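You operate a simulated robot arm through the tools that you are given. There is no shell and no other tool. Be economical: measure what you need, move in short steps, check, and stop when the job is done.

Carry out the task below with a simulated two-armed robot. There is one attempt and no reset: what you move stays moved.

Task
Hold the small green crate on the top of the purple bench steady with one hand and put the zinc bracket in it with the other.

It is judged by the outcome, as a careful person would: the job done as asked, and still so three seconds after it is handed in. It fails if anything else is knocked over, pushed out of place, dropped, spilled or broken.

Robot
Two 7-joint arms with two-finger grippers on one trunk, on a base that drives. Base frame: it is fixed to the floor where the robot stands at the start and does not move with it; the origin is under the middle of the robot, x ahead of it, y to its left, z up; the surface under the hand at the start is at about z = 90. Units: cm, rad, N and s.
The left shoulder is at the start at [7.8, 15.1, 98.8], the right one opposite. With the tool pointing down near the work surface each hand reaches from about 10 to 78 cm from the robot's upright axis, wherever it stands, measured 20 degrees to its own side. Payload 2.54 kg a hand.
The tool frame of a hand sits at the grasp point between the pads (the TCP): z along the fingers, y along the line on which they close. The tips reach 3 cm beyond it. The gripper opens to 11.6 cm. The gripper's body begins 9.5 cm behind the TCP.
Orientation is that of the tool frame in the base frame, as a unit quaternion [x, y, z, w]. With the fingers straight down and closing along the base's y, the tool's x points along the base's -x, its y along +y and its z along -z.

Tools
- The arms move only by the tool drive_tool. It takes "left_steps", "right_steps" or both (then of equal length, played together; a hand with none holds still); each is a list that holds one entry, the list of rows, each a list of 7 numbers: the shift along the tool's x, y, z in cm, then the turn, a rotation vector about the tool's x, y, z in rad, then the gripper command, from -1 (shut) to 1 (fully open), values between in proportion. In form: [[[tx, ty, tz, ax, ay, az, fingers], ...]]. A call has 1 to 10 rows; each row is the pose to reach, as a shift and turn from the pose commanded when the call began, along the tool's axes at that moment. Rows are played at 5 a second. More than 5 cm and 0.15 rad between two rows, or a gripper value outside its range, and nothing of the call is played. A pose out of reach is approached as far as the arm can. The call stops where the force on the tool passes 40 N (or 10 N more than at its start, if that is more) or the arm is blocked; 0.2 s more then pass. Each finger travels about 7.2 cm/s and halts on what it meets, pressing with about 26 N; the grip force reading is that of the motor and also rises with nothing between the fingers. The clock runs only during rows and for 0.2 s after the last one: add rows that repeat a pose to give the fingers time. It gives the time, the measured TCP pose, the force on the tool (base axes), the opening and the grip force at its end, in the units of the frame above (readings bear some noise), with the torque about the TCP (base axes, N m) and any sound that the robot's microphone picked up.
- Cameras (640 x 400 px; columns grow to the right, rows downward): "scene" is now at [15.08, -3.82, 116.17]; the picture's right is [-0.40, -0.91, 0.00], its down [-0.03, 0.01, -1.00] and it looks along [0.91, -0.40, -0.03] (base axes); focal length 214 px, centre (320, 200). "left" rides on the left gripper at [6.9, 1.5, -12.2] in its tool frame; the picture's right is [-0.22, 0.98, 0.00], its down [-0.83, -0.18, -0.53] and it looks along [-0.52, -0.11, 0.85] (tool axes); focal length 251 px, centre (320, 200). "right" rides on the right gripper at [6.9, -1.5, -12.2] in its tool frame; the picture's right is [0.21, 0.98, 0.00], its down [-0.83, 0.18, -0.53] and it looks along [-0.52, 0.12, 0.85] (tool axes); focal length 251 px, centre (320, 200). There is no depth. A picture from a camera that has moved, and an enlarged one, comes with that camera's place and axes in the base frame and with its lens.
- camera(camera): a new picture of that camera. The clock stands still meanwhile.
- slide_trunk(by): slides the trunk up (or, below 0, down) by that many cm; the arms and the scene camera ride with it, the base frame stays. It gives what a move gives, with no picture.
- drive_base(legs): drives the robot by 1 to 6 legs, each [ahead, left, turn to the left] in cm, cm and rad, along the robot's own axes; the way and the turn of a leg run together, so that a leg with both is an arc; at most 150 cm and 3.142 rad a leg. The arms and the cameras ride along, it lands a little off, and it stops where it bumps. It gives what a move gives.
- turn_head(pan, tilt): turns the head with the scene camera to pan (to the left, within 1.396 rad either way) and tilt (down, from -0.506 to 1.204), counted from straight ahead of the robot. It gives what a move gives.
- inspect(camera, box): a new picture of the part [left, top, right, bottom] of that camera's present view, enlarged. The clock stands still meanwhile.
- hand_in(): hands the job in; it is judged then, once.

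Go step by step. Nothing tells you exact positions but the pictures and the camera data: compare them with the known pose of the tool, close in by small moves and look again before you grip or let go. The budget is 120 turns and 108 pictures, counting those below and the enlarged ones. Unless the task says otherwise, let go and move clear before handing in, and close with one line.

The tools are called after ">>>" by a JSON object that holds its "api" and its "payload". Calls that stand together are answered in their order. drive_tool: Moves the arms, as the interface text tells. Its arguments: {"type":"object","properties":{"left_steps":{"type":"array","items":{"type":"array","items":{"type":"array","items":{"type":"number"}}}},"right_steps":{"type":"array","items":{"type":"array","items":{"type":"array","items":{"type":"number"}}}}},"required":[]} The other tools are called the same way: slide_trunk (by) slides the trunk up or down; drive_base (legs) drives the base; turn_head (pan, tilt) turns the head that bears the scene camera; camera (camera) takes a picture; inspect (camera, box) takes an enlarged picture of a part of a camera's view; hand_in () hands the job in.

At the start:

```text
time: 0.0
left_tcp_pos: [33.16, -4.03, 115.11]
left_tcp_rot: [-0.001, 1.0, -0.001, 0.0]
left_wrist_force: [0.3, 0.9, -0.5]
left_torque: [0.01, -0.01, 0.0]
left_grip_width: 11.63
left_gripper_force: 0.0
right_tcp_pos: [35.63, -49.91, 119.36]
right_tcp_rot: [0.001, 1.0, -0.002, -0.001]
right_wrist_force: [0.9, -0.7, -0.9]
right_torque: [-0.04, 0.01, 0.0]
right_grip_width: 11.6
right_gripper_force: 0.0
trunk travel left (down, up): [-22.5, 6.4]
robot x, y, heading: [0.03, 0.02, -0.0]
head pan, tilt: [-0.417, 0.03]
```

scene: 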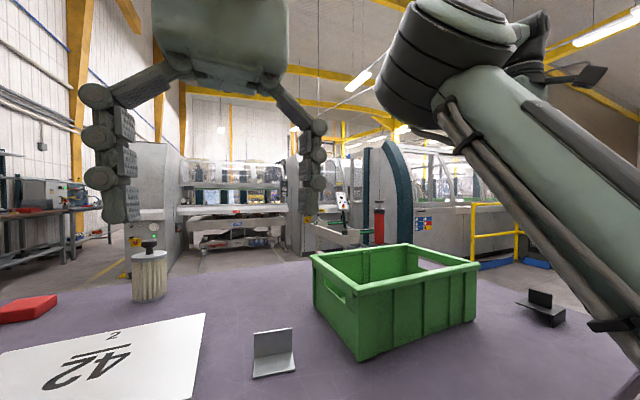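
right: 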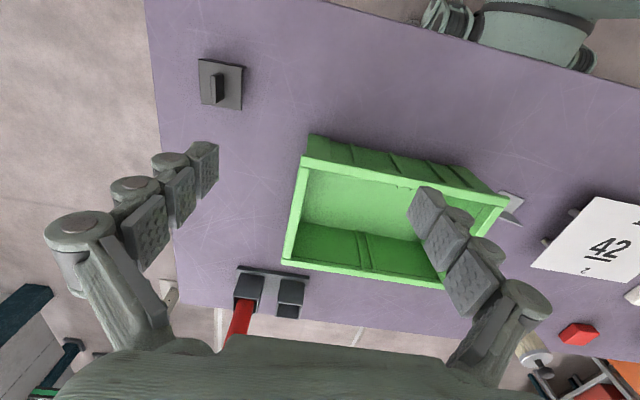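
left: 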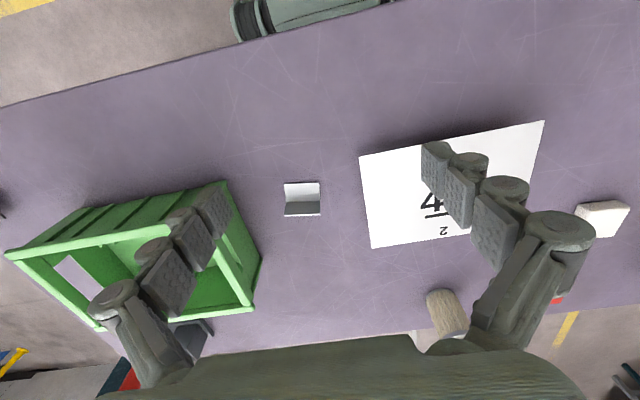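

I take the light grey L-shaped part near (47, -10) to be the zinc bracket, and the crate to span about x 42–60, y -22 to -51, with its rim near z 102. I'll look closer at both before moving.

>>> {"api": "inspect", "payload": {"camera": "scene", "box": [220, 230, 500, 400]}}

>>> {"api": "inspect", "payload": {"camera": "left", "box": [240, 150, 360, 240]}}

>>> {"api": "inspect", "payload": {"camera": "scene", "box": [490, 260, 610, 340]}}

```text
2.29 times, centred on (360, 315) of scene
camera zoom: at [15.08, -3.82, 116.17], right [-0.4, -0.91, 0.0], down [-0.03, 0.01, -1.0], along [0.91, -0.4, -0.03], focal length 490 px, centre (229, -63)
```

zoom: 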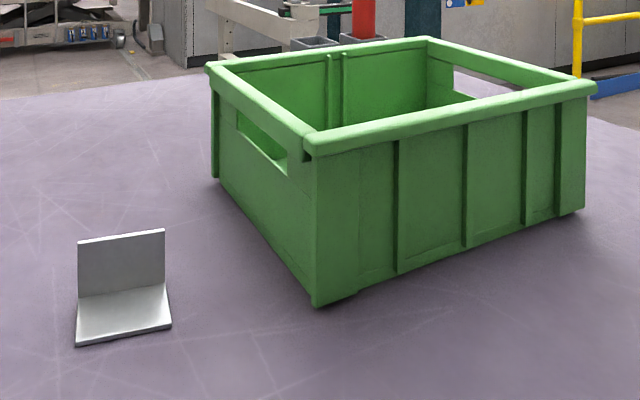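

```text
4.44 times, centred on (300, 195) of left
camera zoom: at [26.17, -2.45, 127.52], right [0.21, 0.98, 0.0], down [0.83, -0.18, 0.53], along [0.52, -0.12, -0.85], focal length 1118 px, centre (409, 222)
```

zoom: 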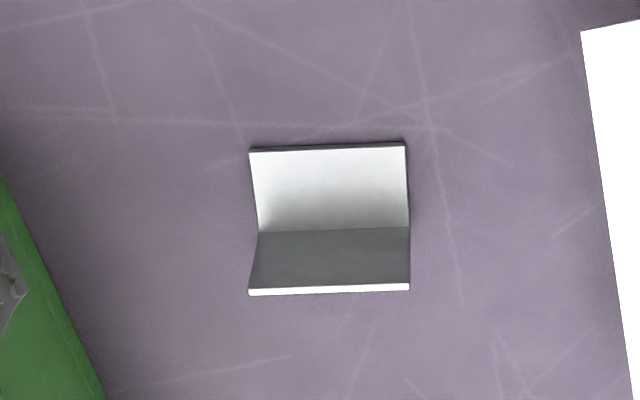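

```text
5.00 times, centred on (550, 300) of scene
camera zoom: at [15.08, -3.82, 116.17], right [-0.4, -0.91, 0.0], down [-0.03, 0.01, -1.0], along [0.91, -0.4, -0.03], focal length 1072 px, centre (-830, -300)
```

zoom: 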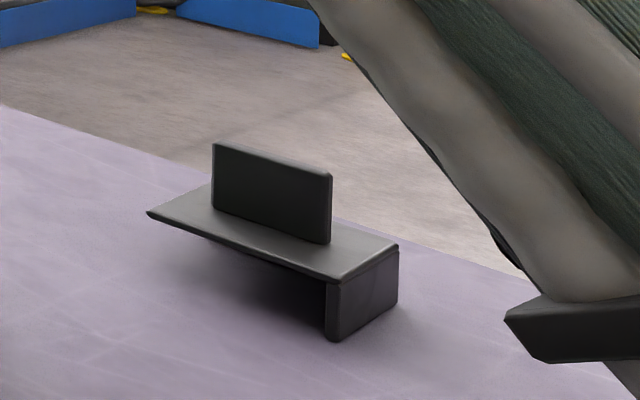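

The bracket's upright plate is at about (48.9, -10.7), roughly 4.3 cm tall and yawed about -0.17 rad. I'll bring the left hand above it and turn it so the fingers close across the plate.

>>> {"api": "drive_tool", "payload": {"left_steps": [[[-1.57, -0.67, 0.5, 0, 0, -0.14, 1], [-3.14, -1.33, 1, 0, 0, -0.28, 1], [-4.71, -2, 1.5, 0, 0, -0.42, 1], [-6.28, -2.67, 2, 0, 0, -0.56, 1], [-7.85, -3.33, 2.5, 0, 0, -0.7, 1], [-9.42, -4, 3, 0, 0, -0.84, 1], [-10.99, -4.67, 3.5, 0, 0, -0.98, 1], [-12.56, -5.33, 4, 0, 0, -1.12, 1], [-14.13, -6, 4.5, 0, 0, -1.26, 1], [-15.7, -6.67, 5, 0, 0, -1.4, 1]]]}}

>>> {"api": "camera", "payload": {"camera": "left"}}

>>> {"api": "camera", "payload": {"camera": "scene"}}

```text
time: 2.2
left_tcp_pos: [48.94, -10.69, 110.14]
left_tcp_rot: [-0.645, 0.764, -0.001, -0.001]
left_wrist_force: [-1.1, 0.2, 0.4]
left_torque: [0.0, -0.03, -0.01]
left_grip_width: 11.58
left_gripper_force: 0.0
right_tcp_pos: [35.69, -50.05, 119.37]
right_tcp_rot: [0.001, 1.0, 0.0, -0.001]
right_wrist_force: [0.0, -0.5, 0.7]
right_torque: [-0.04, -0.01, -0.01]
right_grip_width: 11.6
right_gripper_force: 0.1
trunk travel left (down, up): [-22.5, 6.4]
robot x, y, heading: [0.05, -0.54, -0.001]
head pan, tilt: [-0.417, 0.03]
```

```text
101 pictures are left
camera left: at [46.19, -17.2, 122.48], right [-0.93, 0.37, 0.0], down [0.32, 0.79, 0.53], along [0.2, 0.49, -0.85], focal length 251 px, centre (320, 200)
```

left: 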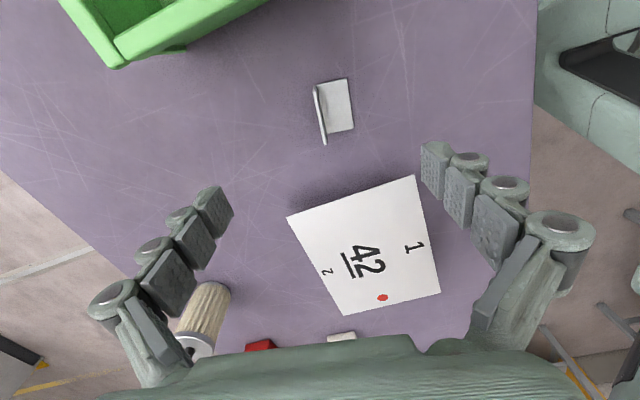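

```text
100 pictures are left
camera scene: at [15.1, -3.83, 116.16], right [-0.4, -0.91, 0.0], down [-0.03, 0.01, -1.0], along [0.91, -0.4, -0.03], focal length 214 px, centre (320, 200)
```

scene: 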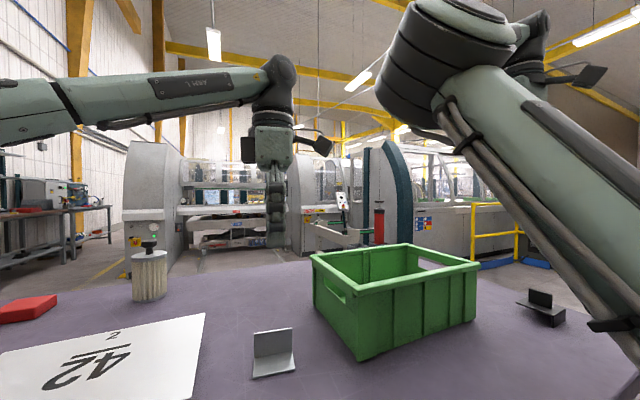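

The plate appears nearly right under the TCP. I'll zoom in to check the alignment.

>>> {"api": "inspect", "payload": {"camera": "left", "box": [280, 65, 380, 155]}}

```text
4.44 times, centred on (330, 110) of left
camera zoom: at [46.19, -17.2, 122.48], right [-0.93, 0.37, 0.0], down [0.32, 0.79, 0.53], along [0.2, 0.49, -0.85], focal length 1118 px, centre (276, 600)
```

zoom: 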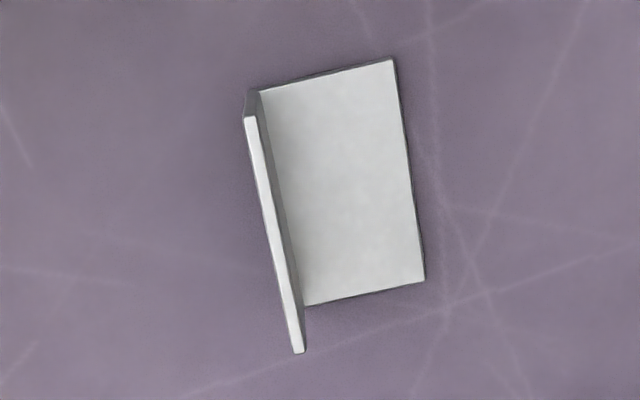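

Both views agree: plate centre is about (48.9, -10.7), top about z 94.3, and the hand is aligned. I'll half-close the fingers and descend to just above grip height.

>>> {"api": "drive_tool", "payload": {"left_steps": [[[0, 0, 2, 0, 0, 0, 0.2], [0, 0, 4, 0, 0, 0, 0], [0, 0, 6, 0, 0, 0, 0], [0, 0, 8, 0, 0, 0, 0], [0, 0, 10, 0, 0, 0, 0], [0, 0, 12, 0, 0, 0, 0], [0, 0, 13.5, 0, 0, 0, 0], [0, 0, 13.5, 0, 0, 0, 0]]]}}

>>> {"api": "camera", "payload": {"camera": "left"}}

>>> {"api": "inspect", "payload": {"camera": "scene", "box": [200, 250, 360, 400]}}

```text
time: 4.0
left_tcp_pos: [48.84, -10.78, 96.88]
left_tcp_rot: [-0.645, 0.764, -0.001, 0.0]
left_wrist_force: [0.2, 1.1, 0.0]
left_torque: [0.0, 0.01, -0.01]
left_grip_width: 5.81
left_gripper_force: 0.0
right_tcp_pos: [35.72, -49.94, 119.45]
right_tcp_rot: [0.0, 1.0, -0.001, 0.0]
right_wrist_force: [-0.2, -0.8, -0.3]
right_torque: [-0.04, 0.02, 0.03]
right_grip_width: 11.61
right_gripper_force: 0.1
trunk travel left (down, up): [-22.5, 6.4]
robot x, y, heading: [0.14, 0.3, 0.0]
head pan, tilt: [-0.417, 0.03]
```

```text
98 pictures are left
camera left: at [46.19, -17.33, 109.06], right [-0.93, 0.38, 0.0], down [0.32, 0.78, 0.53], along [0.2, 0.49, -0.85], focal length 251 px, centre (320, 200)
```

left: 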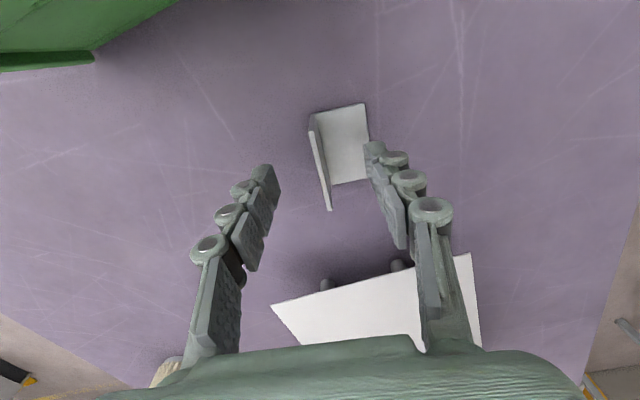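

```text
2.67 times, centred on (280, 325) of scene
camera zoom: at [15.08, -3.82, 116.17], right [-0.4, -0.91, 0.0], down [-0.03, 0.01, -1.0], along [0.91, -0.4, -0.03], focal length 572 px, centre (427, -133)
```

zoom: 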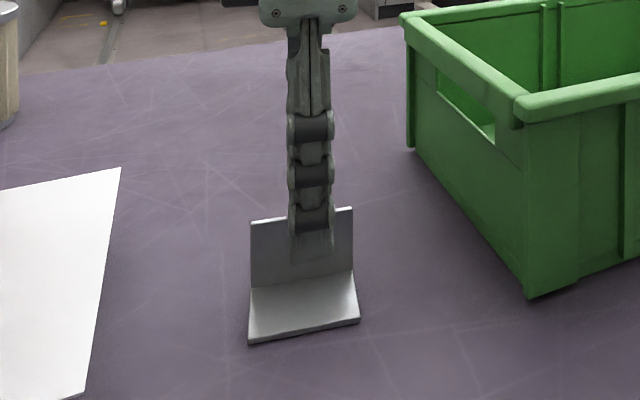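

The fingers straddle the plate, one over the flange and one behind. I'll descend about 2.3 cm more and close.

>>> {"api": "drive_tool", "payload": {"left_steps": [[[0, 0, 1.2, 0, 0, 0, 0], [0, 0, 2.3, 0, 0, 0, 0], [0, 0, 2.3, 0, 0, 0, -0.4], [0, 0, 2.3, 0, 0, 0, -0.8], [0, 0, 2.3, 0, 0, 0, -1], [0, 0, 2.3, 0, 0, 0, -1], [0, 0, 2.3, 0, 0, 0, -1]]]}}

>>> {"api": "camera", "payload": {"camera": "left"}}

```text
time: 5.6
left_tcp_pos: [48.88, -10.66, 94.42]
left_tcp_rot: [-0.645, 0.764, 0.0, -0.001]
left_wrist_force: [0.0, -0.1, 0.3]
left_torque: [-0.05, 0.01, -0.02]
left_grip_width: 0.59
left_gripper_force: 26.9
right_tcp_pos: [35.77, -49.95, 119.48]
right_tcp_rot: [0.001, 1.0, -0.001, -0.001]
right_wrist_force: [-1.0, -0.5, -0.2]
right_torque: [-0.03, 0.0, 0.01]
right_grip_width: 11.58
right_gripper_force: 0.1
trunk travel left (down, up): [-22.5, 6.4]
robot x, y, heading: [0.19, -0.34, 0.0]
head pan, tilt: [-0.417, 0.03]
```

```text
96 pictures are left
camera left: at [46.18, -17.23, 106.78], right [-0.93, 0.38, 0.0], down [0.32, 0.78, 0.53], along [0.2, 0.49, -0.85], focal length 251 px, centre (320, 200)
```

left: 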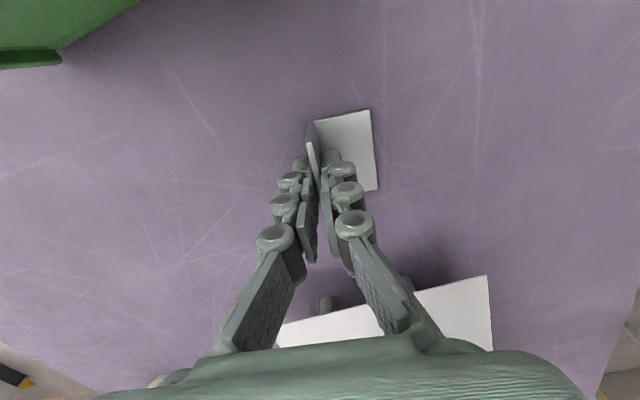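

The bracket is gripped (0.59 cm between the pads). I'll lift it straight up and then locate the crate for the right hand.

>>> {"api": "drive_tool", "payload": {"left_steps": [[[0, 0, -2, 0, 0, 0, -1], [0, 0, -4, 0, 0, 0, -1], [0, 0, -7, 0, 0, 0, -1], [0, 0, -10, 0, 0, 0, -1], [0, 0, -13, 0, 0, 0, -1], [0, 0, -16, 0, 0, 0, -1], [0, 0, -19, 0, 0, 0, -1], [0, 0, -19, 0, 0, 0, -1]]]}}

>>> {"api": "camera", "payload": {"camera": "left"}}

>>> {"api": "camera", "payload": {"camera": "right"}}

>>> {"api": "camera", "payload": {"camera": "scene"}}

```text
time: 7.4
left_tcp_pos: [48.93, -10.47, 113.51]
left_tcp_rot: [-0.645, 0.764, 0.0, 0.0]
left_wrist_force: [0.6, -0.4, -1.4]
left_torque: [0.03, -0.06, -0.01]
left_grip_width: 0.58
left_gripper_force: 26.3
right_tcp_pos: [35.63, -49.84, 119.47]
right_tcp_rot: [0.001, 1.0, 0.0, -0.001]
right_wrist_force: [-0.7, 0.1, 0.6]
right_torque: [0.03, 0.02, 0.0]
right_grip_width: 11.61
right_gripper_force: 0.0
trunk travel left (down, up): [-22.5, 6.4]
robot x, y, heading: [-0.24, -0.03, 0.002]
head pan, tilt: [-0.417, 0.03]
```

```text
95 pictures are left
camera left: at [46.16, -17.02, 125.77], right [-0.93, 0.38, 0.0], down [0.32, 0.78, 0.53], along [0.2, 0.49, -0.85], focal length 251 px, centre (320, 200)
```

left: 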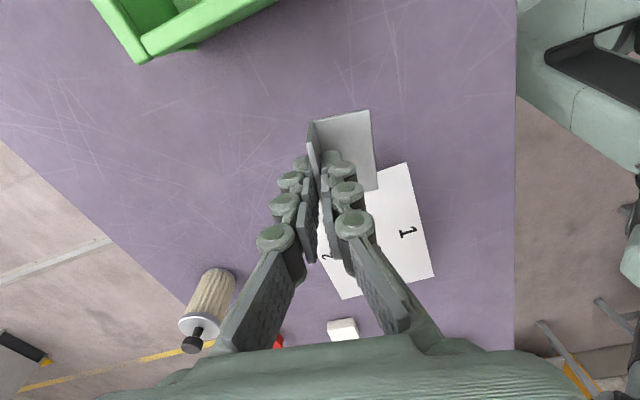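

```text
94 pictures are left
camera right: at [28.81, -51.48, 131.61], right [-0.21, 0.98, 0.0], down [0.83, 0.18, 0.53], along [0.52, 0.11, -0.85], focal length 251 px, centre (320, 200)
```

right: 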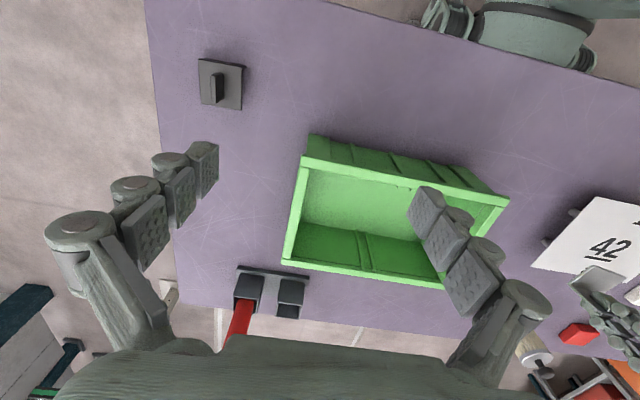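

```text
93 pictures are left
camera scene: at [15.11, -3.82, 116.16], right [-0.4, -0.91, 0.0], down [-0.03, 0.01, -1.0], along [0.91, -0.4, -0.03], focal length 214 px, centre (320, 200)
```

scene: 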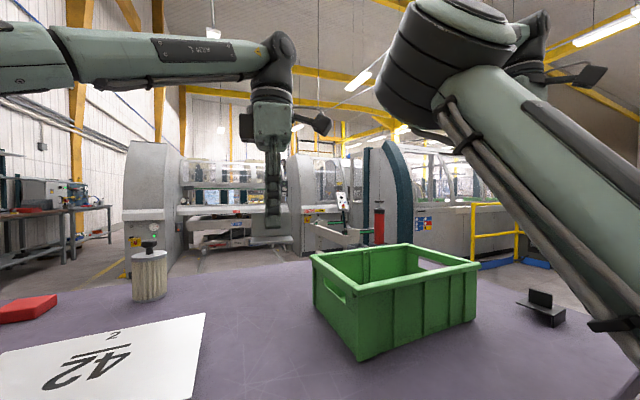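

The crate rim is at about x 41–60.4, y -51 to -22, z about 102. The right hand goes above the middle of its right end wall, fingers straddling it.

>>> {"api": "drive_tool", "payload": {"right_steps": [[[-2.4, -0.1, 1.5, 0, 0, 0, 0.8], [-4.8, -0.2, 3, 0, 0, 0, 0.6], [-7.2, -0.3, 4.5, 0, 0, 0, 0.4], [-9.6, -0.5, 6, 0, 0, 0, 0.2], [-12, -0.6, 8, 0, 0, 0, 0.1], [-14.4, -0.7, 10, 0, 0, 0, 0.1], [-14.4, -0.7, 12, 0, 0, 0, 0.1], [-14.4, -0.7, 12, 0, 0, 0, 0.1]]]}}

>>> {"api": "camera", "payload": {"camera": "right"}}

>>> {"api": "camera", "payload": {"camera": "scene"}}

```text
time: 9.2
left_tcp_pos: [48.84, -10.54, 113.55]
left_tcp_rot: [-0.645, 0.764, 0.0, -0.001]
left_wrist_force: [0.9, -0.2, -1.1]
left_torque: [-0.02, 0.03, -0.03]
left_grip_width: 0.59
left_gripper_force: 25.9
right_tcp_pos: [49.91, -50.53, 107.35]
right_tcp_rot: [0.0, 1.0, 0.0, 0.0]
right_wrist_force: [0.2, 0.0, -0.7]
right_torque: [-0.01, -0.02, -0.02]
right_grip_width: 6.38
right_gripper_force: 0.1
trunk travel left (down, up): [-22.5, 6.4]
robot x, y, heading: [0.3, 0.03, -0.002]
head pan, tilt: [-0.417, 0.03]
```

```text
92 pictures are left
camera right: at [43.14, -52.04, 119.54], right [-0.21, 0.98, 0.0], down [0.83, 0.18, 0.53], along [0.52, 0.11, -0.85], focal length 251 px, centre (320, 200)
```

right: 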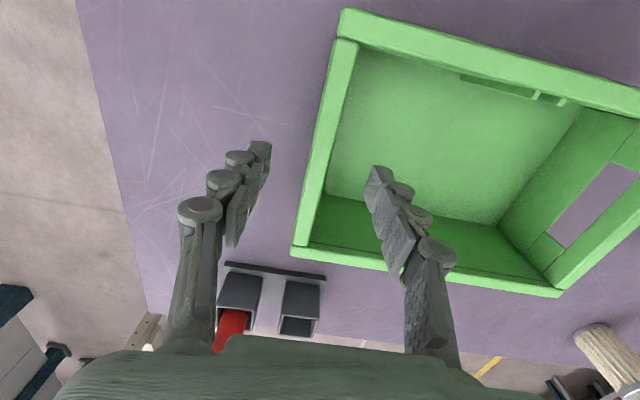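

```text
91 pictures are left
camera scene: at [15.08, -3.82, 116.17], right [-0.4, -0.91, 0.0], down [-0.03, 0.01, -1.0], along [0.91, -0.4, -0.03], focal length 214 px, centre (320, 200)
```

scene: 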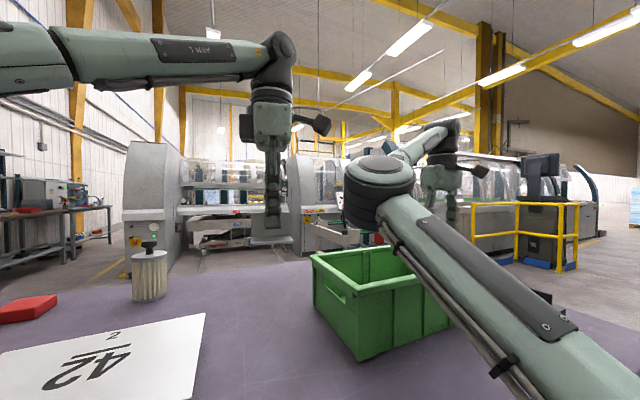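

The wall lies midway between the right fingers, but the right elbow now hangs over the crate's near-left corner, about (40, -24, 117). That would block the left hand, so shifting the base to the right would clear it. I'll raise the right hand and look at the floor on that side first.

>>> {"api": "drive_tool", "payload": {"right_steps": [[[0, 0, -3, 0, 0, 0, 0.1], [0, 0, -6, 0, 0, 0, 0.1], [0, 0, -8, 0, 0, 0, 0.1]]]}}

>>> {"api": "turn_head", "payload": {"pan": -1.3, "tilt": 0.6}}

>>> {"api": "camera", "payload": {"camera": "scene"}}

```text
time: 10.0
left_tcp_pos: [48.81, -10.41, 113.49]
left_tcp_rot: [-0.644, 0.765, 0.0, 0.0]
left_wrist_force: [0.0, -0.1, -0.2]
left_torque: [-0.01, -0.03, -0.02]
left_grip_width: 0.61
left_gripper_force: 26.3
right_tcp_pos: [50.08, -50.72, 115.51]
right_tcp_rot: [0.0, 1.0, 0.0, 0.0]
right_wrist_force: [-0.3, 0.1, -1.0]
right_torque: [0.05, -0.01, -0.02]
right_grip_width: 6.38
right_gripper_force: 0.0
trunk travel left (down, up): [-22.5, 6.4]
robot x, y, heading: [-0.17, 0.11, -0.007]
head pan, tilt: [-0.417, 0.03]
```

```text
time: 11.2
left_tcp_pos: [48.78, -10.49, 113.45]
left_tcp_rot: [-0.645, 0.765, 0.0, -0.001]
left_wrist_force: [0.3, 0.9, -0.9]
left_torque: [0.0, -0.01, -0.01]
left_grip_width: 0.61
left_gripper_force: 25.4
right_tcp_pos: [50.16, -50.71, 115.4]
right_tcp_rot: [0.0, 1.0, -0.001, -0.001]
right_wrist_force: [-0.2, 0.2, 0.6]
right_torque: [0.01, 0.01, 0.0]
right_grip_width: 6.39
right_gripper_force: 0.0
trunk travel left (down, up): [-22.5, 6.4]
robot x, y, heading: [-0.03, 0.05, 0.002]
head pan, tilt: [-1.3, 0.6]
```

```text
90 pictures are left
camera scene: at [9.16, -8.67, 110.91], right [-0.96, -0.27, 0.0], down [-0.15, 0.54, -0.83], along [0.22, -0.8, -0.56], focal length 214 px, centre (320, 200)
```

scene: 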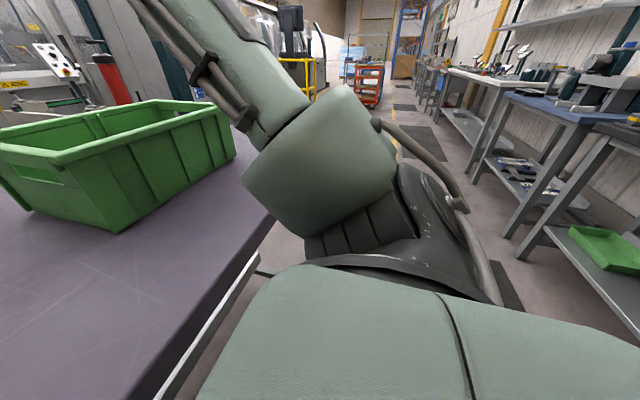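

The aisle to the right is clear, so I'll drive 30 cm to the right, then look again.

>>> {"api": "drive_base", "payload": {"legs": [[0, -30, 0]]}}

>>> {"api": "turn_head", "payload": {"pan": 0.1, "tilt": 0.45}}

>>> {"api": "camera", "payload": {"camera": "scene"}}

>>> {"api": "camera", "payload": {"camera": "right"}}

>>> {"api": "camera", "payload": {"camera": "left"}}

```text
time: 14.7
left_tcp_pos: [48.94, -41.01, 113.37]
left_tcp_rot: [-0.644, 0.765, -0.001, 0.0]
left_wrist_force: [0.2, 0.2, -1.0]
left_torque: [-0.03, 0.0, 0.05]
left_grip_width: 0.62
left_gripper_force: 26.2
right_tcp_pos: [50.06, -81.43, 115.31]
right_tcp_rot: [-0.001, 1.0, 0.0, 0.0]
right_wrist_force: [-0.5, 0.1, 0.8]
right_torque: [0.03, 0.03, -0.02]
right_grip_width: 6.38
right_gripper_force: 0.1
trunk travel left (down, up): [-22.5, 6.4]
robot x, y, heading: [0.44, -29.98, -0.001]
head pan, tilt: [-1.3, 0.6]
```

```text
time: 16.2
left_tcp_pos: [48.8, -40.95, 113.54]
left_tcp_rot: [-0.645, 0.764, 0.0, -0.001]
left_wrist_force: [-0.7, 0.0, -0.9]
left_torque: [-0.02, -0.05, 0.06]
left_grip_width: 0.56
left_gripper_force: 25.9
right_tcp_pos: [50.09, -81.3, 115.28]
right_tcp_rot: [0.001, 1.0, -0.001, 0.0]
right_wrist_force: [0.4, -0.7, 0.0]
right_torque: [0.03, 0.02, -0.03]
right_grip_width: 6.37
right_gripper_force: 0.0
trunk travel left (down, up): [-22.5, 6.4]
robot x, y, heading: [0.14, -30.84, -0.002]
head pan, tilt: [0.099, 0.45]
```

```text
89 pictures are left
camera scene: at [15.94, -29.78, 112.26], right [0.1, -1.0, 0.0], down [-0.43, -0.04, -0.9], along [0.9, 0.09, -0.44], focal length 214 px, centre (320, 200)
```

scene: 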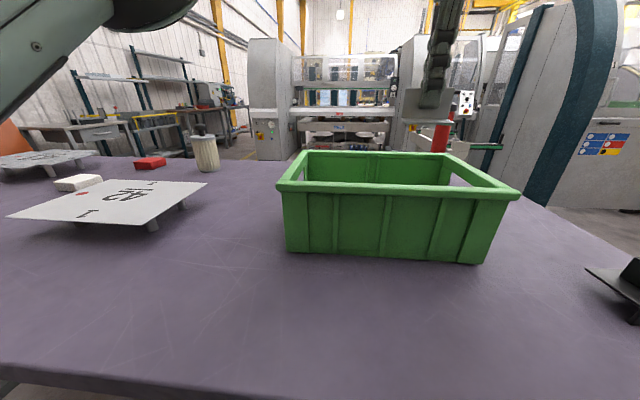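

```text
88 pictures are left
camera right: at [43.26, -82.83, 127.57], right [-0.21, 0.98, 0.0], down [0.83, 0.18, 0.53], along [0.52, 0.11, -0.85], focal length 251 px, centre (320, 200)
```

right: 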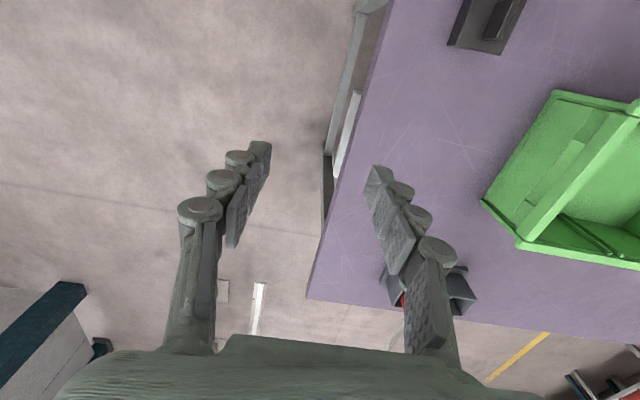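

```text
87 pictures are left
camera left: at [46.14, -47.55, 125.76], right [-0.93, 0.38, 0.0], down [0.32, 0.78, 0.53], along [0.2, 0.49, -0.85], focal length 251 px, centre (320, 200)
```

left: 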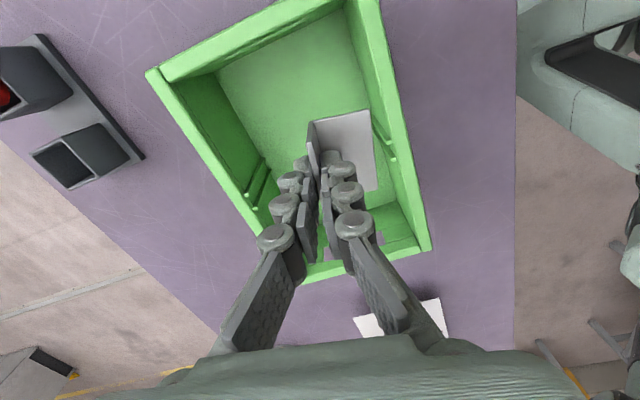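

Now both shoulders are square to the crate. I'll move the left hand to about (52, -31) above the crate's left half, and bring the right hand back over its right end wall.

>>> {"api": "drive_tool", "payload": {"left_steps": [[[-2.6, -0.3, 0, 0, 0, 0, -1], [-5.2, -0.6, 0, 0, 0, 0, -1], [-7.8, -0.9, 0, 0, 0, 0, -1], [-10.36, -1.26, 0, 0, 0, 0, -1], [-10.36, -1.26, 0, 0, 0, 0, -1], [-10.36, -1.26, 0, 0, 0, 0, -1], [-10.36, -1.26, 0, 0, 0, 0, -1], [-10.36, -1.26, 0, 0, 0, 0, -1], [-10.36, -1.26, 0, 0, 0, 0, -1], [-10.36, -1.26, 0, 0, 0, 0, -1]]], "right_steps": [[[0, 3.1, 0, 0, 0, 0, 0.1], [0, 6.2, 0, 0, 0, 0, 0.1], [0, 9.3, 0, 0, 0, 0, 0.1], [0, 12.4, 0, 0, 0, 0, 0.1], [0, 15.5, 0, 0, 0, 0, 0.1], [0, 18.6, 0, 0, 0, 0, 0.1], [0, 21.7, 0, 0, 0, 0, 0.1], [0, 24.8, 0, 0, 0, 0, 0.1], [0, 27.9, 0, 0, 0, 0, 0.1], [0, 30.8, 0, 0, 0, 0, 0.1]]]}}

>>> {"api": "camera", "payload": {"camera": "scene"}}

>>> {"api": "camera", "payload": {"camera": "right"}}

>>> {"api": "camera", "payload": {"camera": "left"}}

```text
time: 18.4
left_tcp_pos: [51.88, -31.07, 113.44]
left_tcp_rot: [-0.645, 0.764, 0.0, 0.0]
left_wrist_force: [-0.8, -0.4, -0.7]
left_torque: [0.0, -0.01, -0.01]
left_grip_width: 0.57
left_gripper_force: 26.2
right_tcp_pos: [50.36, -52.85, 114.69]
right_tcp_rot: [0.013, 0.999, 0.039, -0.009]
right_wrist_force: [0.6, 0.0, -0.7]
right_torque: [-0.02, -0.03, -0.02]
right_grip_width: 6.39
right_gripper_force: 0.2
trunk travel left (down, up): [-22.5, 6.4]
robot x, y, heading: [-0.02, -30.56, -0.008]
head pan, tilt: [0.099, 0.45]
```

```text
86 pictures are left
camera scene: at [15.62, -32.74, 116.11], right [-0.23, -0.97, 0.0], down [-0.03, 0.01, -1.0], along [0.97, -0.23, -0.04], focal length 214 px, centre (320, 200)
```

scene: 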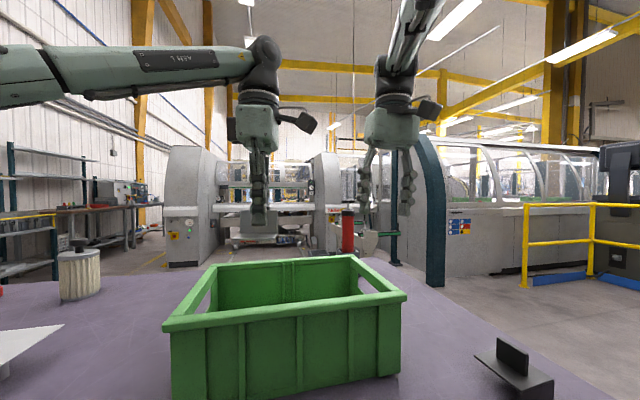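

```text
85 pictures are left
camera right: at [43.6, -55.17, 126.83], right [-0.19, 0.98, 0.08], down [0.84, 0.12, 0.53], along [0.51, 0.17, -0.84], focal length 251 px, centre (320, 200)
```

right: 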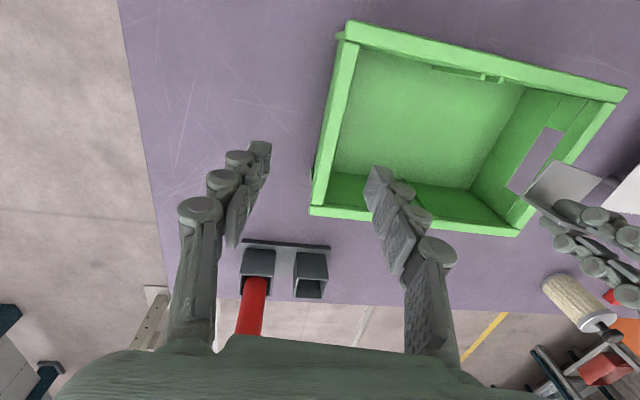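

```text
84 pictures are left
camera left: at [49.15, -37.63, 125.73], right [-0.93, 0.38, 0.0], down [0.32, 0.78, 0.53], along [0.2, 0.49, -0.85], focal length 251 px, centre (320, 200)
```

left: 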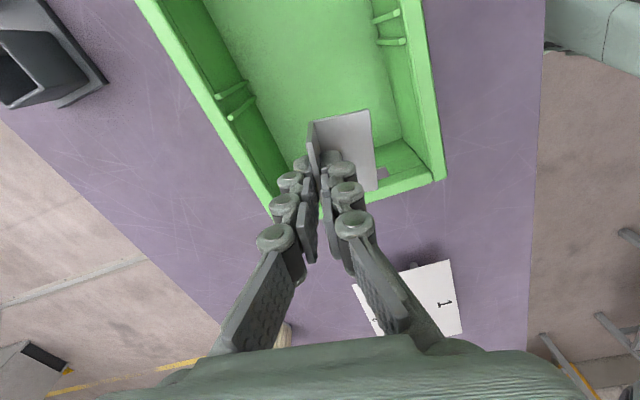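

The right hand is still a bit short and tilted. I'll hold to see whether it is lagging.

>>> {"api": "drive_tool", "payload": {"right_steps": [[[0, 0, 0, 0, 0, 0, 0.1], [0, 0, 0, 0, 0, 0, 0.1], [0, 0, 0, 0, 0, 0, 0.1]]]}}

```text
time: 19.2
left_tcp_pos: [51.88, -31.13, 113.41]
left_tcp_rot: [-0.645, 0.765, 0.0, -0.001]
left_wrist_force: [0.6, 1.2, -0.4]
left_torque: [-0.01, 0.0, 0.02]
left_grip_width: 0.61
left_gripper_force: 26.2
right_tcp_pos: [50.33, -52.83, 114.73]
right_tcp_rot: [0.012, 0.999, 0.038, -0.008]
right_wrist_force: [0.1, 0.4, 0.5]
right_torque: [-0.01, -0.02, 0.0]
right_grip_width: 6.36
right_gripper_force: 0.0
trunk travel left (down, up): [-22.5, 6.4]
robot x, y, heading: [0.14, -30.07, -0.005]
head pan, tilt: [0.099, 0.45]
```

It is a joint limit this close to the trunk. I'll drive 8 cm back to the left and re-place both hands.

>>> {"api": "drive_base", "payload": {"legs": [[0, 8, 0]]}}

```text
time: 20.7
left_tcp_pos: [51.95, -23.31, 113.52]
left_tcp_rot: [-0.644, 0.765, -0.001, 0.0]
left_wrist_force: [1.5, 0.3, -1.5]
left_torque: [-0.03, 0.02, -0.03]
left_grip_width: 0.6
left_gripper_force: 26.6
right_tcp_pos: [50.33, -44.7, 114.77]
right_tcp_rot: [0.011, 0.999, 0.036, -0.008]
right_wrist_force: [-0.3, -0.2, -0.2]
right_torque: [-0.03, -0.01, 0.01]
right_grip_width: 6.39
right_gripper_force: 0.1
trunk travel left (down, up): [-22.5, 6.4]
robot x, y, heading: [0.18, -22.72, 0.001]
head pan, tilt: [0.099, 0.45]
```

Now I'll bring both hands 8 cm right: left to about (52, -31), right to about (50, -50.5).

>>> {"api": "drive_tool", "payload": {"left_steps": [[[2, -0.34, 0, 0, 0, 0, -1], [4, -0.68, 0, 0, 0, 0, -1], [6, -1.02, 0, 0, 0, 0, -1], [7.88, -1.36, 0, 0, 0, 0, -1], [7.88, -1.36, 0, 0, 0, 0, -1]]], "right_steps": [[[0, -2, 0, 0, 0, 0, 0.1], [0, -4, 0, 0, 0, 0, 0.1], [0, -6, 0, 0, 0, 0, 0.1], [0, -8, 0, 0, 0, 0, 0.1], [0, -8, 0, 0, 0, 0, 0.1]]]}}

>>> {"api": "camera", "payload": {"camera": "right"}}

>>> {"api": "camera", "payload": {"camera": "scene"}}

```text
time: 21.9
left_tcp_pos: [51.85, -31.49, 113.43]
left_tcp_rot: [-0.644, 0.765, 0.0, 0.0]
left_wrist_force: [0.1, 0.5, 0.2]
left_torque: [0.0, -0.03, -0.04]
left_grip_width: 0.61
left_gripper_force: 26.5
right_tcp_pos: [50.35, -52.66, 114.24]
right_tcp_rot: [0.011, 0.999, 0.034, -0.007]
right_wrist_force: [0.4, -0.4, -0.3]
right_torque: [0.0, 0.01, 0.01]
right_grip_width: 6.37
right_gripper_force: 0.0
trunk travel left (down, up): [-22.5, 6.4]
robot x, y, heading: [0.06, -22.37, -0.006]
head pan, tilt: [0.099, 0.45]
```

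```text
83 pictures are left
camera right: at [43.54, -55.02, 126.31], right [-0.19, 0.98, 0.07], down [0.84, 0.13, 0.53], along [0.51, 0.16, -0.84], focal length 251 px, centre (320, 200)
```

right: 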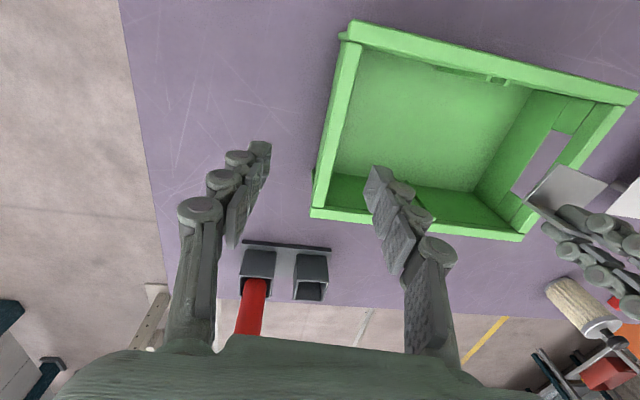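

```text
82 pictures are left
camera scene: at [16.08, -22.61, 113.07], right [0.02, -1.0, 0.0], down [-0.36, -0.01, -0.93], along [0.93, 0.02, -0.36], focal length 214 px, centre (320, 200)
```

scene: 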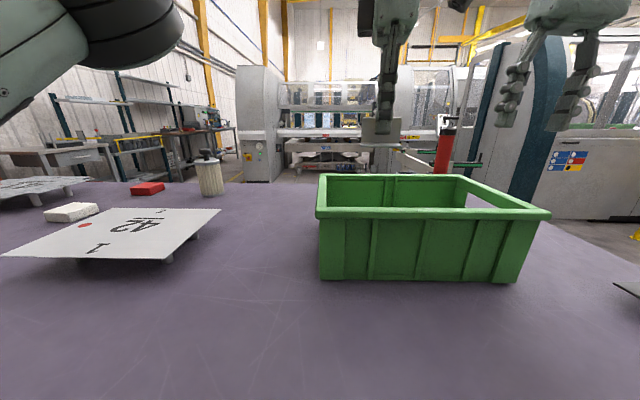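

The right command had settled at the tilted pose. I'll square the tool up and bring it over the wall at z about 108.

>>> {"api": "drive_tool", "payload": {"right_steps": [[[0.06, 0.43, 1.5, 0.017, -0.003, -0.006, 0.1], [0.13, 0.86, 3.07, 0.034, -0.006, -0.011, 0.1], [0.2, 1.3, 4.6, 0.051, -0.01, -0.017, 0.1], [0.26, 1.73, 6.15, 0.068, -0.013, -0.0225, 0.1], [0.26, 1.73, 6.15, 0.068, -0.013, -0.0225, 0.1]]]}}

>>> {"api": "camera", "payload": {"camera": "right"}}

>>> {"api": "turn_head", "payload": {"pan": -0.5, "tilt": 0.2}}

>>> {"api": "camera", "payload": {"camera": "scene"}}

```text
time: 23.1
left_tcp_pos: [51.88, -31.5, 113.44]
left_tcp_rot: [-0.644, 0.765, 0.0, -0.001]
left_wrist_force: [0.6, 0.3, 0.2]
left_torque: [0.02, 0.0, -0.03]
left_grip_width: 0.59
left_gripper_force: 26.5
right_tcp_pos: [49.86, -52.18, 107.07]
right_tcp_rot: [0.012, 1.0, 0.027, -0.012]
right_wrist_force: [0.2, -0.5, -0.4]
right_torque: [0.03, 0.02, 0.0]
right_grip_width: 6.37
right_gripper_force: 0.1
trunk travel left (down, up): [-22.5, 6.4]
robot x, y, heading: [-0.09, -22.54, 0.001]
head pan, tilt: [0.099, 0.45]
```

```text
81 pictures are left
camera right: at [43.19, -54.2, 119.21], right [-0.19, 0.98, 0.06], down [0.84, 0.13, 0.52], along [0.5, 0.15, -0.85], focal length 251 px, centre (320, 200)
```

right: 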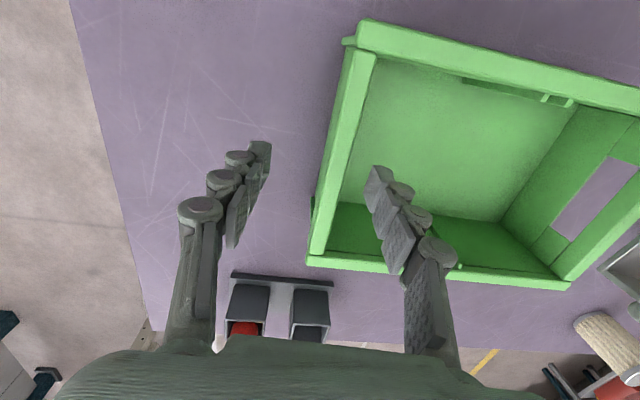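

```text
time: 24.1
left_tcp_pos: [51.77, -31.52, 113.45]
left_tcp_rot: [-0.644, 0.765, 0.0, -0.001]
left_wrist_force: [-0.3, 0.3, -0.3]
left_torque: [0.0, 0.0, 0.01]
left_grip_width: 0.64
left_gripper_force: 26.0
right_tcp_pos: [49.73, -52.15, 107.52]
right_tcp_rot: [0.012, 1.0, 0.027, -0.007]
right_wrist_force: [-0.1, -0.9, -0.1]
right_torque: [0.04, 0.01, 0.02]
right_grip_width: 6.38
right_gripper_force: 0.1
trunk travel left (down, up): [-22.5, 6.4]
robot x, y, heading: [-0.14, -22.67, -0.005]
head pan, tilt: [-0.499, 0.201]
```

```text
80 pictures are left
camera scene: at [15.94, -24.17, 115.31], right [-0.14, -0.99, 0.0], down [-0.12, 0.02, -0.99], along [0.98, -0.14, -0.12], focal length 214 px, centre (320, 200)
```

scene: 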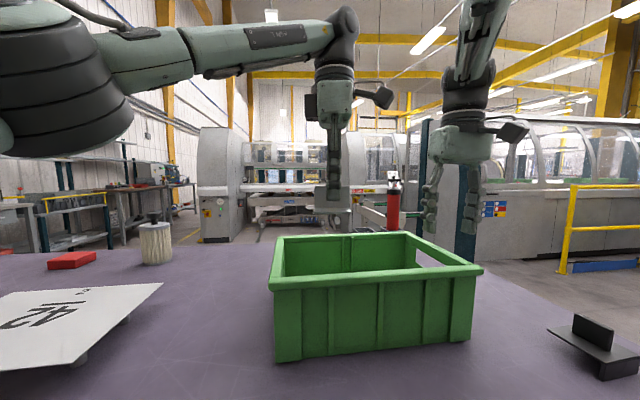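

The right arm is still at a limit. I'll raise it a little and drive 10 cm more to the left, which gives it a more outward reach.

>>> {"api": "drive_tool", "payload": {"right_steps": [[[0, 0, -3, 0, 0, 0, 0.1], [0, 0, -6, 0, 0, 0, 0.1], [0, 0, -6, 0, 0, 0, 0.1]]]}}

>>> {"api": "drive_base", "payload": {"legs": [[0, 10, 0]]}}

>>> {"api": "drive_tool", "payload": {"left_steps": [[[2, -0.34, 0, 0, 0, 0, -1], [4, -0.68, 0, 0, 0, 0, -1], [6, -1.02, 0, 0, 0, 0, -1], [8, -1.36, 0, 0, 0, 0, -1], [9.85, -1.7, 0, 0, 0, 0, -1], [9.85, -1.7, 0, 0, 0, 0, -1]]], "right_steps": [[[0, -2, 0, 0, 0, 0, 0.1], [0, -4, 0, 0, 0, 0, 0.1], [0, -6, 0, 0, 0, 0, 0.1], [0, -8, 0, 0, 0, 0, 0.1], [0, -8.5, 0, 0, 0, 0, 0.1], [0, -8.5, 0, 0, 0, 0, 0.1]]]}}

```text
time: 24.9
left_tcp_pos: [51.82, -31.41, 113.36]
left_tcp_rot: [-0.644, 0.765, 0.0, 0.0]
left_wrist_force: [0.6, 0.3, -0.6]
left_torque: [-0.02, 0.01, 0.0]
left_grip_width: 0.61
left_gripper_force: 26.1
right_tcp_pos: [49.79, -51.94, 113.46]
right_tcp_rot: [0.009, 1.0, 0.019, -0.006]
right_wrist_force: [-0.7, -0.4, -0.3]
right_torque: [-0.01, -0.01, -0.01]
right_grip_width: 6.4
right_gripper_force: 0.1
trunk travel left (down, up): [-22.5, 6.4]
robot x, y, heading: [0.1, -22.73, -0.003]
head pan, tilt: [-0.499, 0.201]
```

```text
time: 26.5
left_tcp_pos: [51.79, -21.51, 113.47]
left_tcp_rot: [-0.644, 0.765, -0.001, 0.0]
left_wrist_force: [-0.2, 0.3, -0.4]
left_torque: [-0.05, -0.03, -0.02]
left_grip_width: 0.63
left_gripper_force: 26.0
right_tcp_pos: [49.76, -41.85, 113.63]
right_tcp_rot: [0.008, 1.0, 0.017, -0.005]
right_wrist_force: [-0.5, -0.7, -0.2]
right_torque: [0.01, 0.01, 0.0]
right_grip_width: 6.39
right_gripper_force: 0.1
trunk travel left (down, up): [-22.5, 6.4]
robot x, y, heading: [0.28, -12.98, 0.001]
head pan, tilt: [-0.499, 0.201]
```

```text
time: 27.9
left_tcp_pos: [50.87, -29.59, 112.48]
left_tcp_rot: [-0.644, 0.765, -0.002, 0.001]
left_wrist_force: [0.8, 0.1, -0.3]
left_torque: [-0.05, 0.01, -0.05]
left_grip_width: 0.56
left_gripper_force: 26.1
left hand out of reach, approached as far as the arm can: row 4, 5, 6
right_tcp_pos: [49.63, -50.34, 113.32]
right_tcp_rot: [0.009, 1.0, 0.016, -0.005]
right_wrist_force: [-0.2, -0.8, -0.1]
right_torque: [-0.02, -0.03, -0.02]
right_grip_width: 6.4
right_gripper_force: 0.1
trunk travel left (down, up): [-22.5, 6.4]
robot x, y, heading: [0.25, -12.93, 0.003]
head pan, tilt: [-0.499, 0.201]
```

The right hand is now over the wall, nearly square. The left is near its reach edge but above the crate's left half. Checking views.

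>>> {"api": "camera", "payload": {"camera": "right"}}

>>> {"api": "camera", "payload": {"camera": "left"}}

>>> {"api": "camera", "payload": {"camera": "scene"}}

```text
79 pictures are left
camera right: at [42.85, -52.21, 125.47], right [-0.2, 0.98, 0.03], down [0.83, 0.15, 0.53], along [0.51, 0.13, -0.85], focal length 251 px, centre (320, 200)
```

right: 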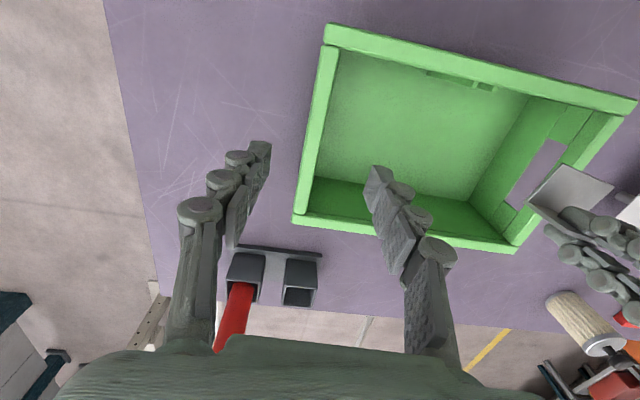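

```text
78 pictures are left
camera left: at [48.17, -36.14, 124.79], right [-0.93, 0.38, 0.0], down [0.32, 0.78, 0.53], along [0.2, 0.49, -0.85], focal length 251 px, centre (320, 200)
```

left: 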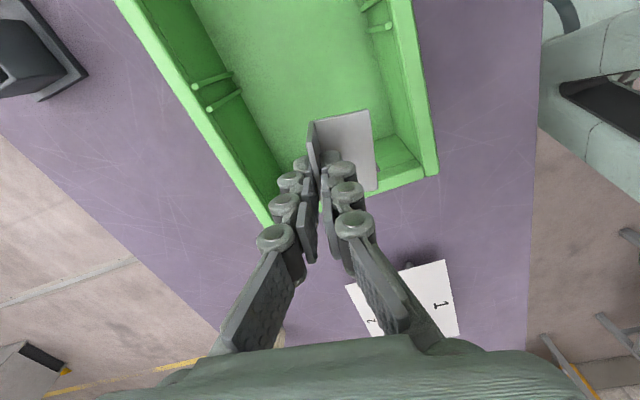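

```text
77 pictures are left
camera scene: at [14.99, -17.44, 114.58], right [-0.48, -0.88, 0.0], down [-0.18, 0.1, -0.98], along [0.86, -0.47, -0.2], focal length 214 px, centre (320, 200)
```

scene: 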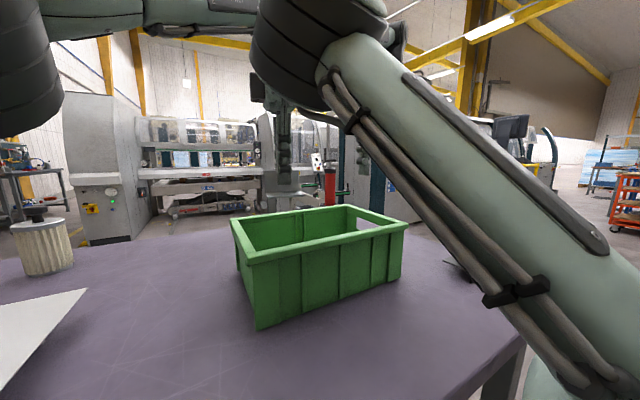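

Right fingers straddle the right end wall, and the elbows look clear of the left hand. I'll lower the right hand, squaring it up, to just above the rim.

>>> {"api": "drive_tool", "payload": {"right_steps": [[[0, -0.1, 2, 0.01, -0.003, -0.006, 0.1], [0, -0.2, 4, 0.02, -0.006, -0.012, 0.1], [0, -0.3, 6.3, 0.032, -0.01, -0.018, 0.1], [0, -0.3, 6.3, 0.032, -0.01, -0.018, 0.1], [0, -0.3, 6.3, 0.032, -0.01, -0.018, 0.1]]]}}

>>> {"api": "camera", "payload": {"camera": "right"}}

```text
time: 29.1
left_tcp_pos: [50.95, -29.66, 112.49]
left_tcp_rot: [-0.644, 0.765, -0.001, -0.001]
left_wrist_force: [-0.5, 0.5, -0.6]
left_torque: [0.02, -0.02, 0.02]
left_grip_width: 0.61
left_gripper_force: 25.9
right_tcp_pos: [49.54, -50.33, 106.99]
right_tcp_rot: [-0.001, 1.0, 0.001, -0.001]
right_wrist_force: [-0.4, -0.5, -0.1]
right_torque: [0.01, -0.02, 0.01]
right_grip_width: 6.41
right_gripper_force: 0.0
trunk travel left (down, up): [-22.5, 6.4]
robot x, y, heading: [0.18, -12.75, -0.001]
head pan, tilt: [-0.499, 0.201]
```

```text
76 pictures are left
camera right: at [42.64, -52.02, 119.1], right [-0.22, 0.98, 0.0], down [0.83, 0.18, 0.53], along [0.52, 0.12, -0.85], focal length 251 px, centre (320, 200)
```

right: 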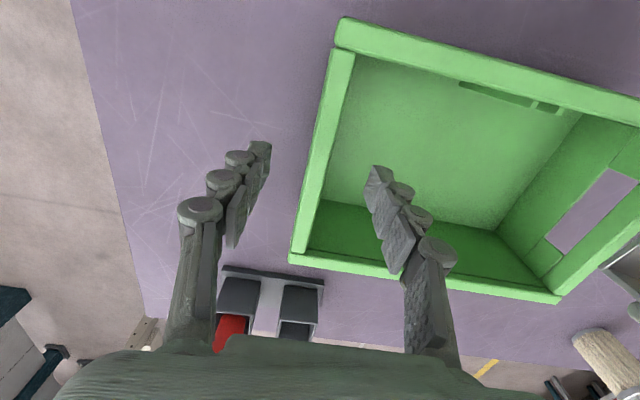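

Square and centred. I'll lower it so the fingers straddle the rim, then check before closing.

>>> {"api": "drive_tool", "payload": {"right_steps": [[[0, -0.1, 1.5, 0, 0, 0, 0.1], [0, -0.1, 3, 0, 0, 0, 0.1], [0, -0.1, 4.5, 0, 0, 0, 0.1], [0, -0.1, 6, 0, 0, 0, 0.1], [0, -0.1, 6, 0, 0, 0, -0.2]]]}}

>>> {"api": "camera", "payload": {"camera": "right"}}

>>> {"api": "camera", "payload": {"camera": "scene"}}

```text
time: 30.3
left_tcp_pos: [50.88, -29.55, 112.45]
left_tcp_rot: [-0.644, 0.765, -0.002, 0.0]
left_wrist_force: [-0.1, -0.2, -0.3]
left_torque: [0.0, 0.02, -0.03]
left_grip_width: 0.6
left_gripper_force: 25.9
right_tcp_pos: [49.61, -50.72, 101.02]
right_tcp_rot: [0.0, 1.0, 0.001, -0.001]
right_wrist_force: [0.1, 0.2, -0.9]
right_torque: [0.02, -0.01, -0.02]
right_grip_width: 4.63
right_gripper_force: 0.0
trunk travel left (down, up): [-22.5, 6.4]
robot x, y, heading: [-0.36, -12.61, 0.0]
head pan, tilt: [-0.499, 0.201]
```

```text
75 pictures are left
camera right: at [42.69, -52.32, 113.17], right [-0.22, 0.98, 0.0], down [0.83, 0.18, 0.53], along [0.52, 0.12, -0.85], focal length 251 px, centre (320, 200)
```

right: 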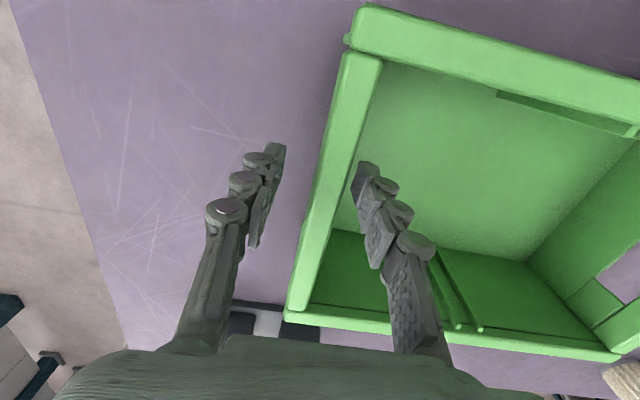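

```text
74 pictures are left
camera scene: at [14.98, -17.44, 114.59], right [-0.48, -0.88, 0.0], down [-0.17, 0.1, -0.98], along [0.86, -0.47, -0.2], focal length 214 px, centre (320, 200)
```

scene: 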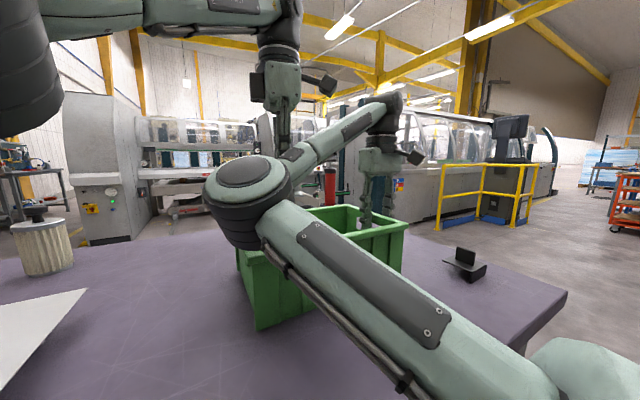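

Lowering the right hand swung its elbow down to about (42, -22, 110), right where the left hand must work. I'll back it out. Then I'll take a mirrored posture: base centred on the crate and the right hand turned 90° to grip the near long wall, elbow outward.

>>> {"api": "drive_tool", "payload": {"right_steps": [[[0, 0, -2, 0, 0, 0, 0.1], [0, 0, -4, 0, 0, 0, 0.1], [0, 0, -7, 0, 0, 0, 0.1], [0, 0, -10, 0, 0, 0, 0.1], [0, 0, -14, 0, 0, 0, 0.1], [0, 0, -14, 0, 0, 0, 0.1]]]}}

>>> {"api": "drive_base", "payload": {"legs": [[0, -17, 0]]}}

>>> {"api": "camera", "payload": {"camera": "scene"}}

```text
time: 31.7
left_tcp_pos: [50.8, -29.66, 112.46]
left_tcp_rot: [-0.644, 0.765, 0.0, 0.0]
left_wrist_force: [0.3, 0.1, -0.3]
left_torque: [0.0, -0.02, -0.02]
left_grip_width: 0.59
left_gripper_force: 26.4
right_tcp_pos: [49.56, -50.46, 115.04]
right_tcp_rot: [-0.001, 1.0, 0.001, 0.0]
right_wrist_force: [0.5, -0.2, 0.5]
right_torque: [0.04, -0.05, 0.0]
right_grip_width: 6.39
right_gripper_force: 0.0
trunk travel left (down, up): [-22.5, 6.4]
robot x, y, heading: [0.06, -12.78, -0.001]
head pan, tilt: [-0.499, 0.201]
```

```text
time: 33.9
left_tcp_pos: [50.71, -46.42, 112.58]
left_tcp_rot: [-0.644, 0.765, -0.002, 0.0]
left_wrist_force: [-0.3, -0.2, -0.3]
left_torque: [-0.02, -0.01, 0.0]
left_grip_width: 0.6
left_gripper_force: 25.9
right_tcp_pos: [49.47, -67.34, 114.95]
right_tcp_rot: [-0.001, 1.0, 0.001, -0.001]
right_wrist_force: [-0.4, 0.3, -0.5]
right_torque: [0.03, 0.01, -0.05]
right_grip_width: 6.4
right_gripper_force: 0.0
trunk travel left (down, up): [-22.5, 6.4]
robot x, y, heading: [-0.13, -29.64, 0.002]
head pan, tilt: [-0.499, 0.201]
```

```text
73 pictures are left
camera scene: at [14.97, -34.24, 114.58], right [-0.48, -0.88, 0.0], down [-0.17, 0.1, -0.98], along [0.86, -0.47, -0.2], focal length 214 px, centre (320, 200)
```

scene: 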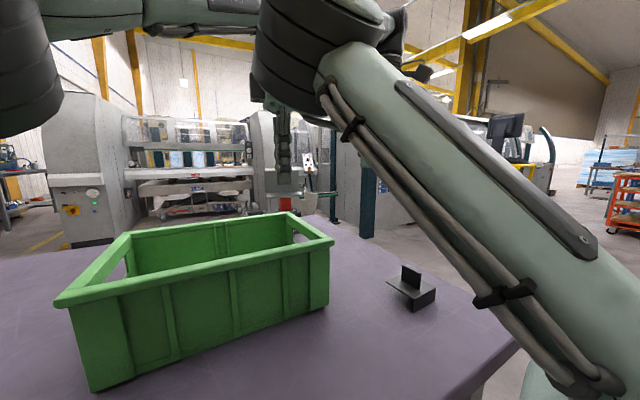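

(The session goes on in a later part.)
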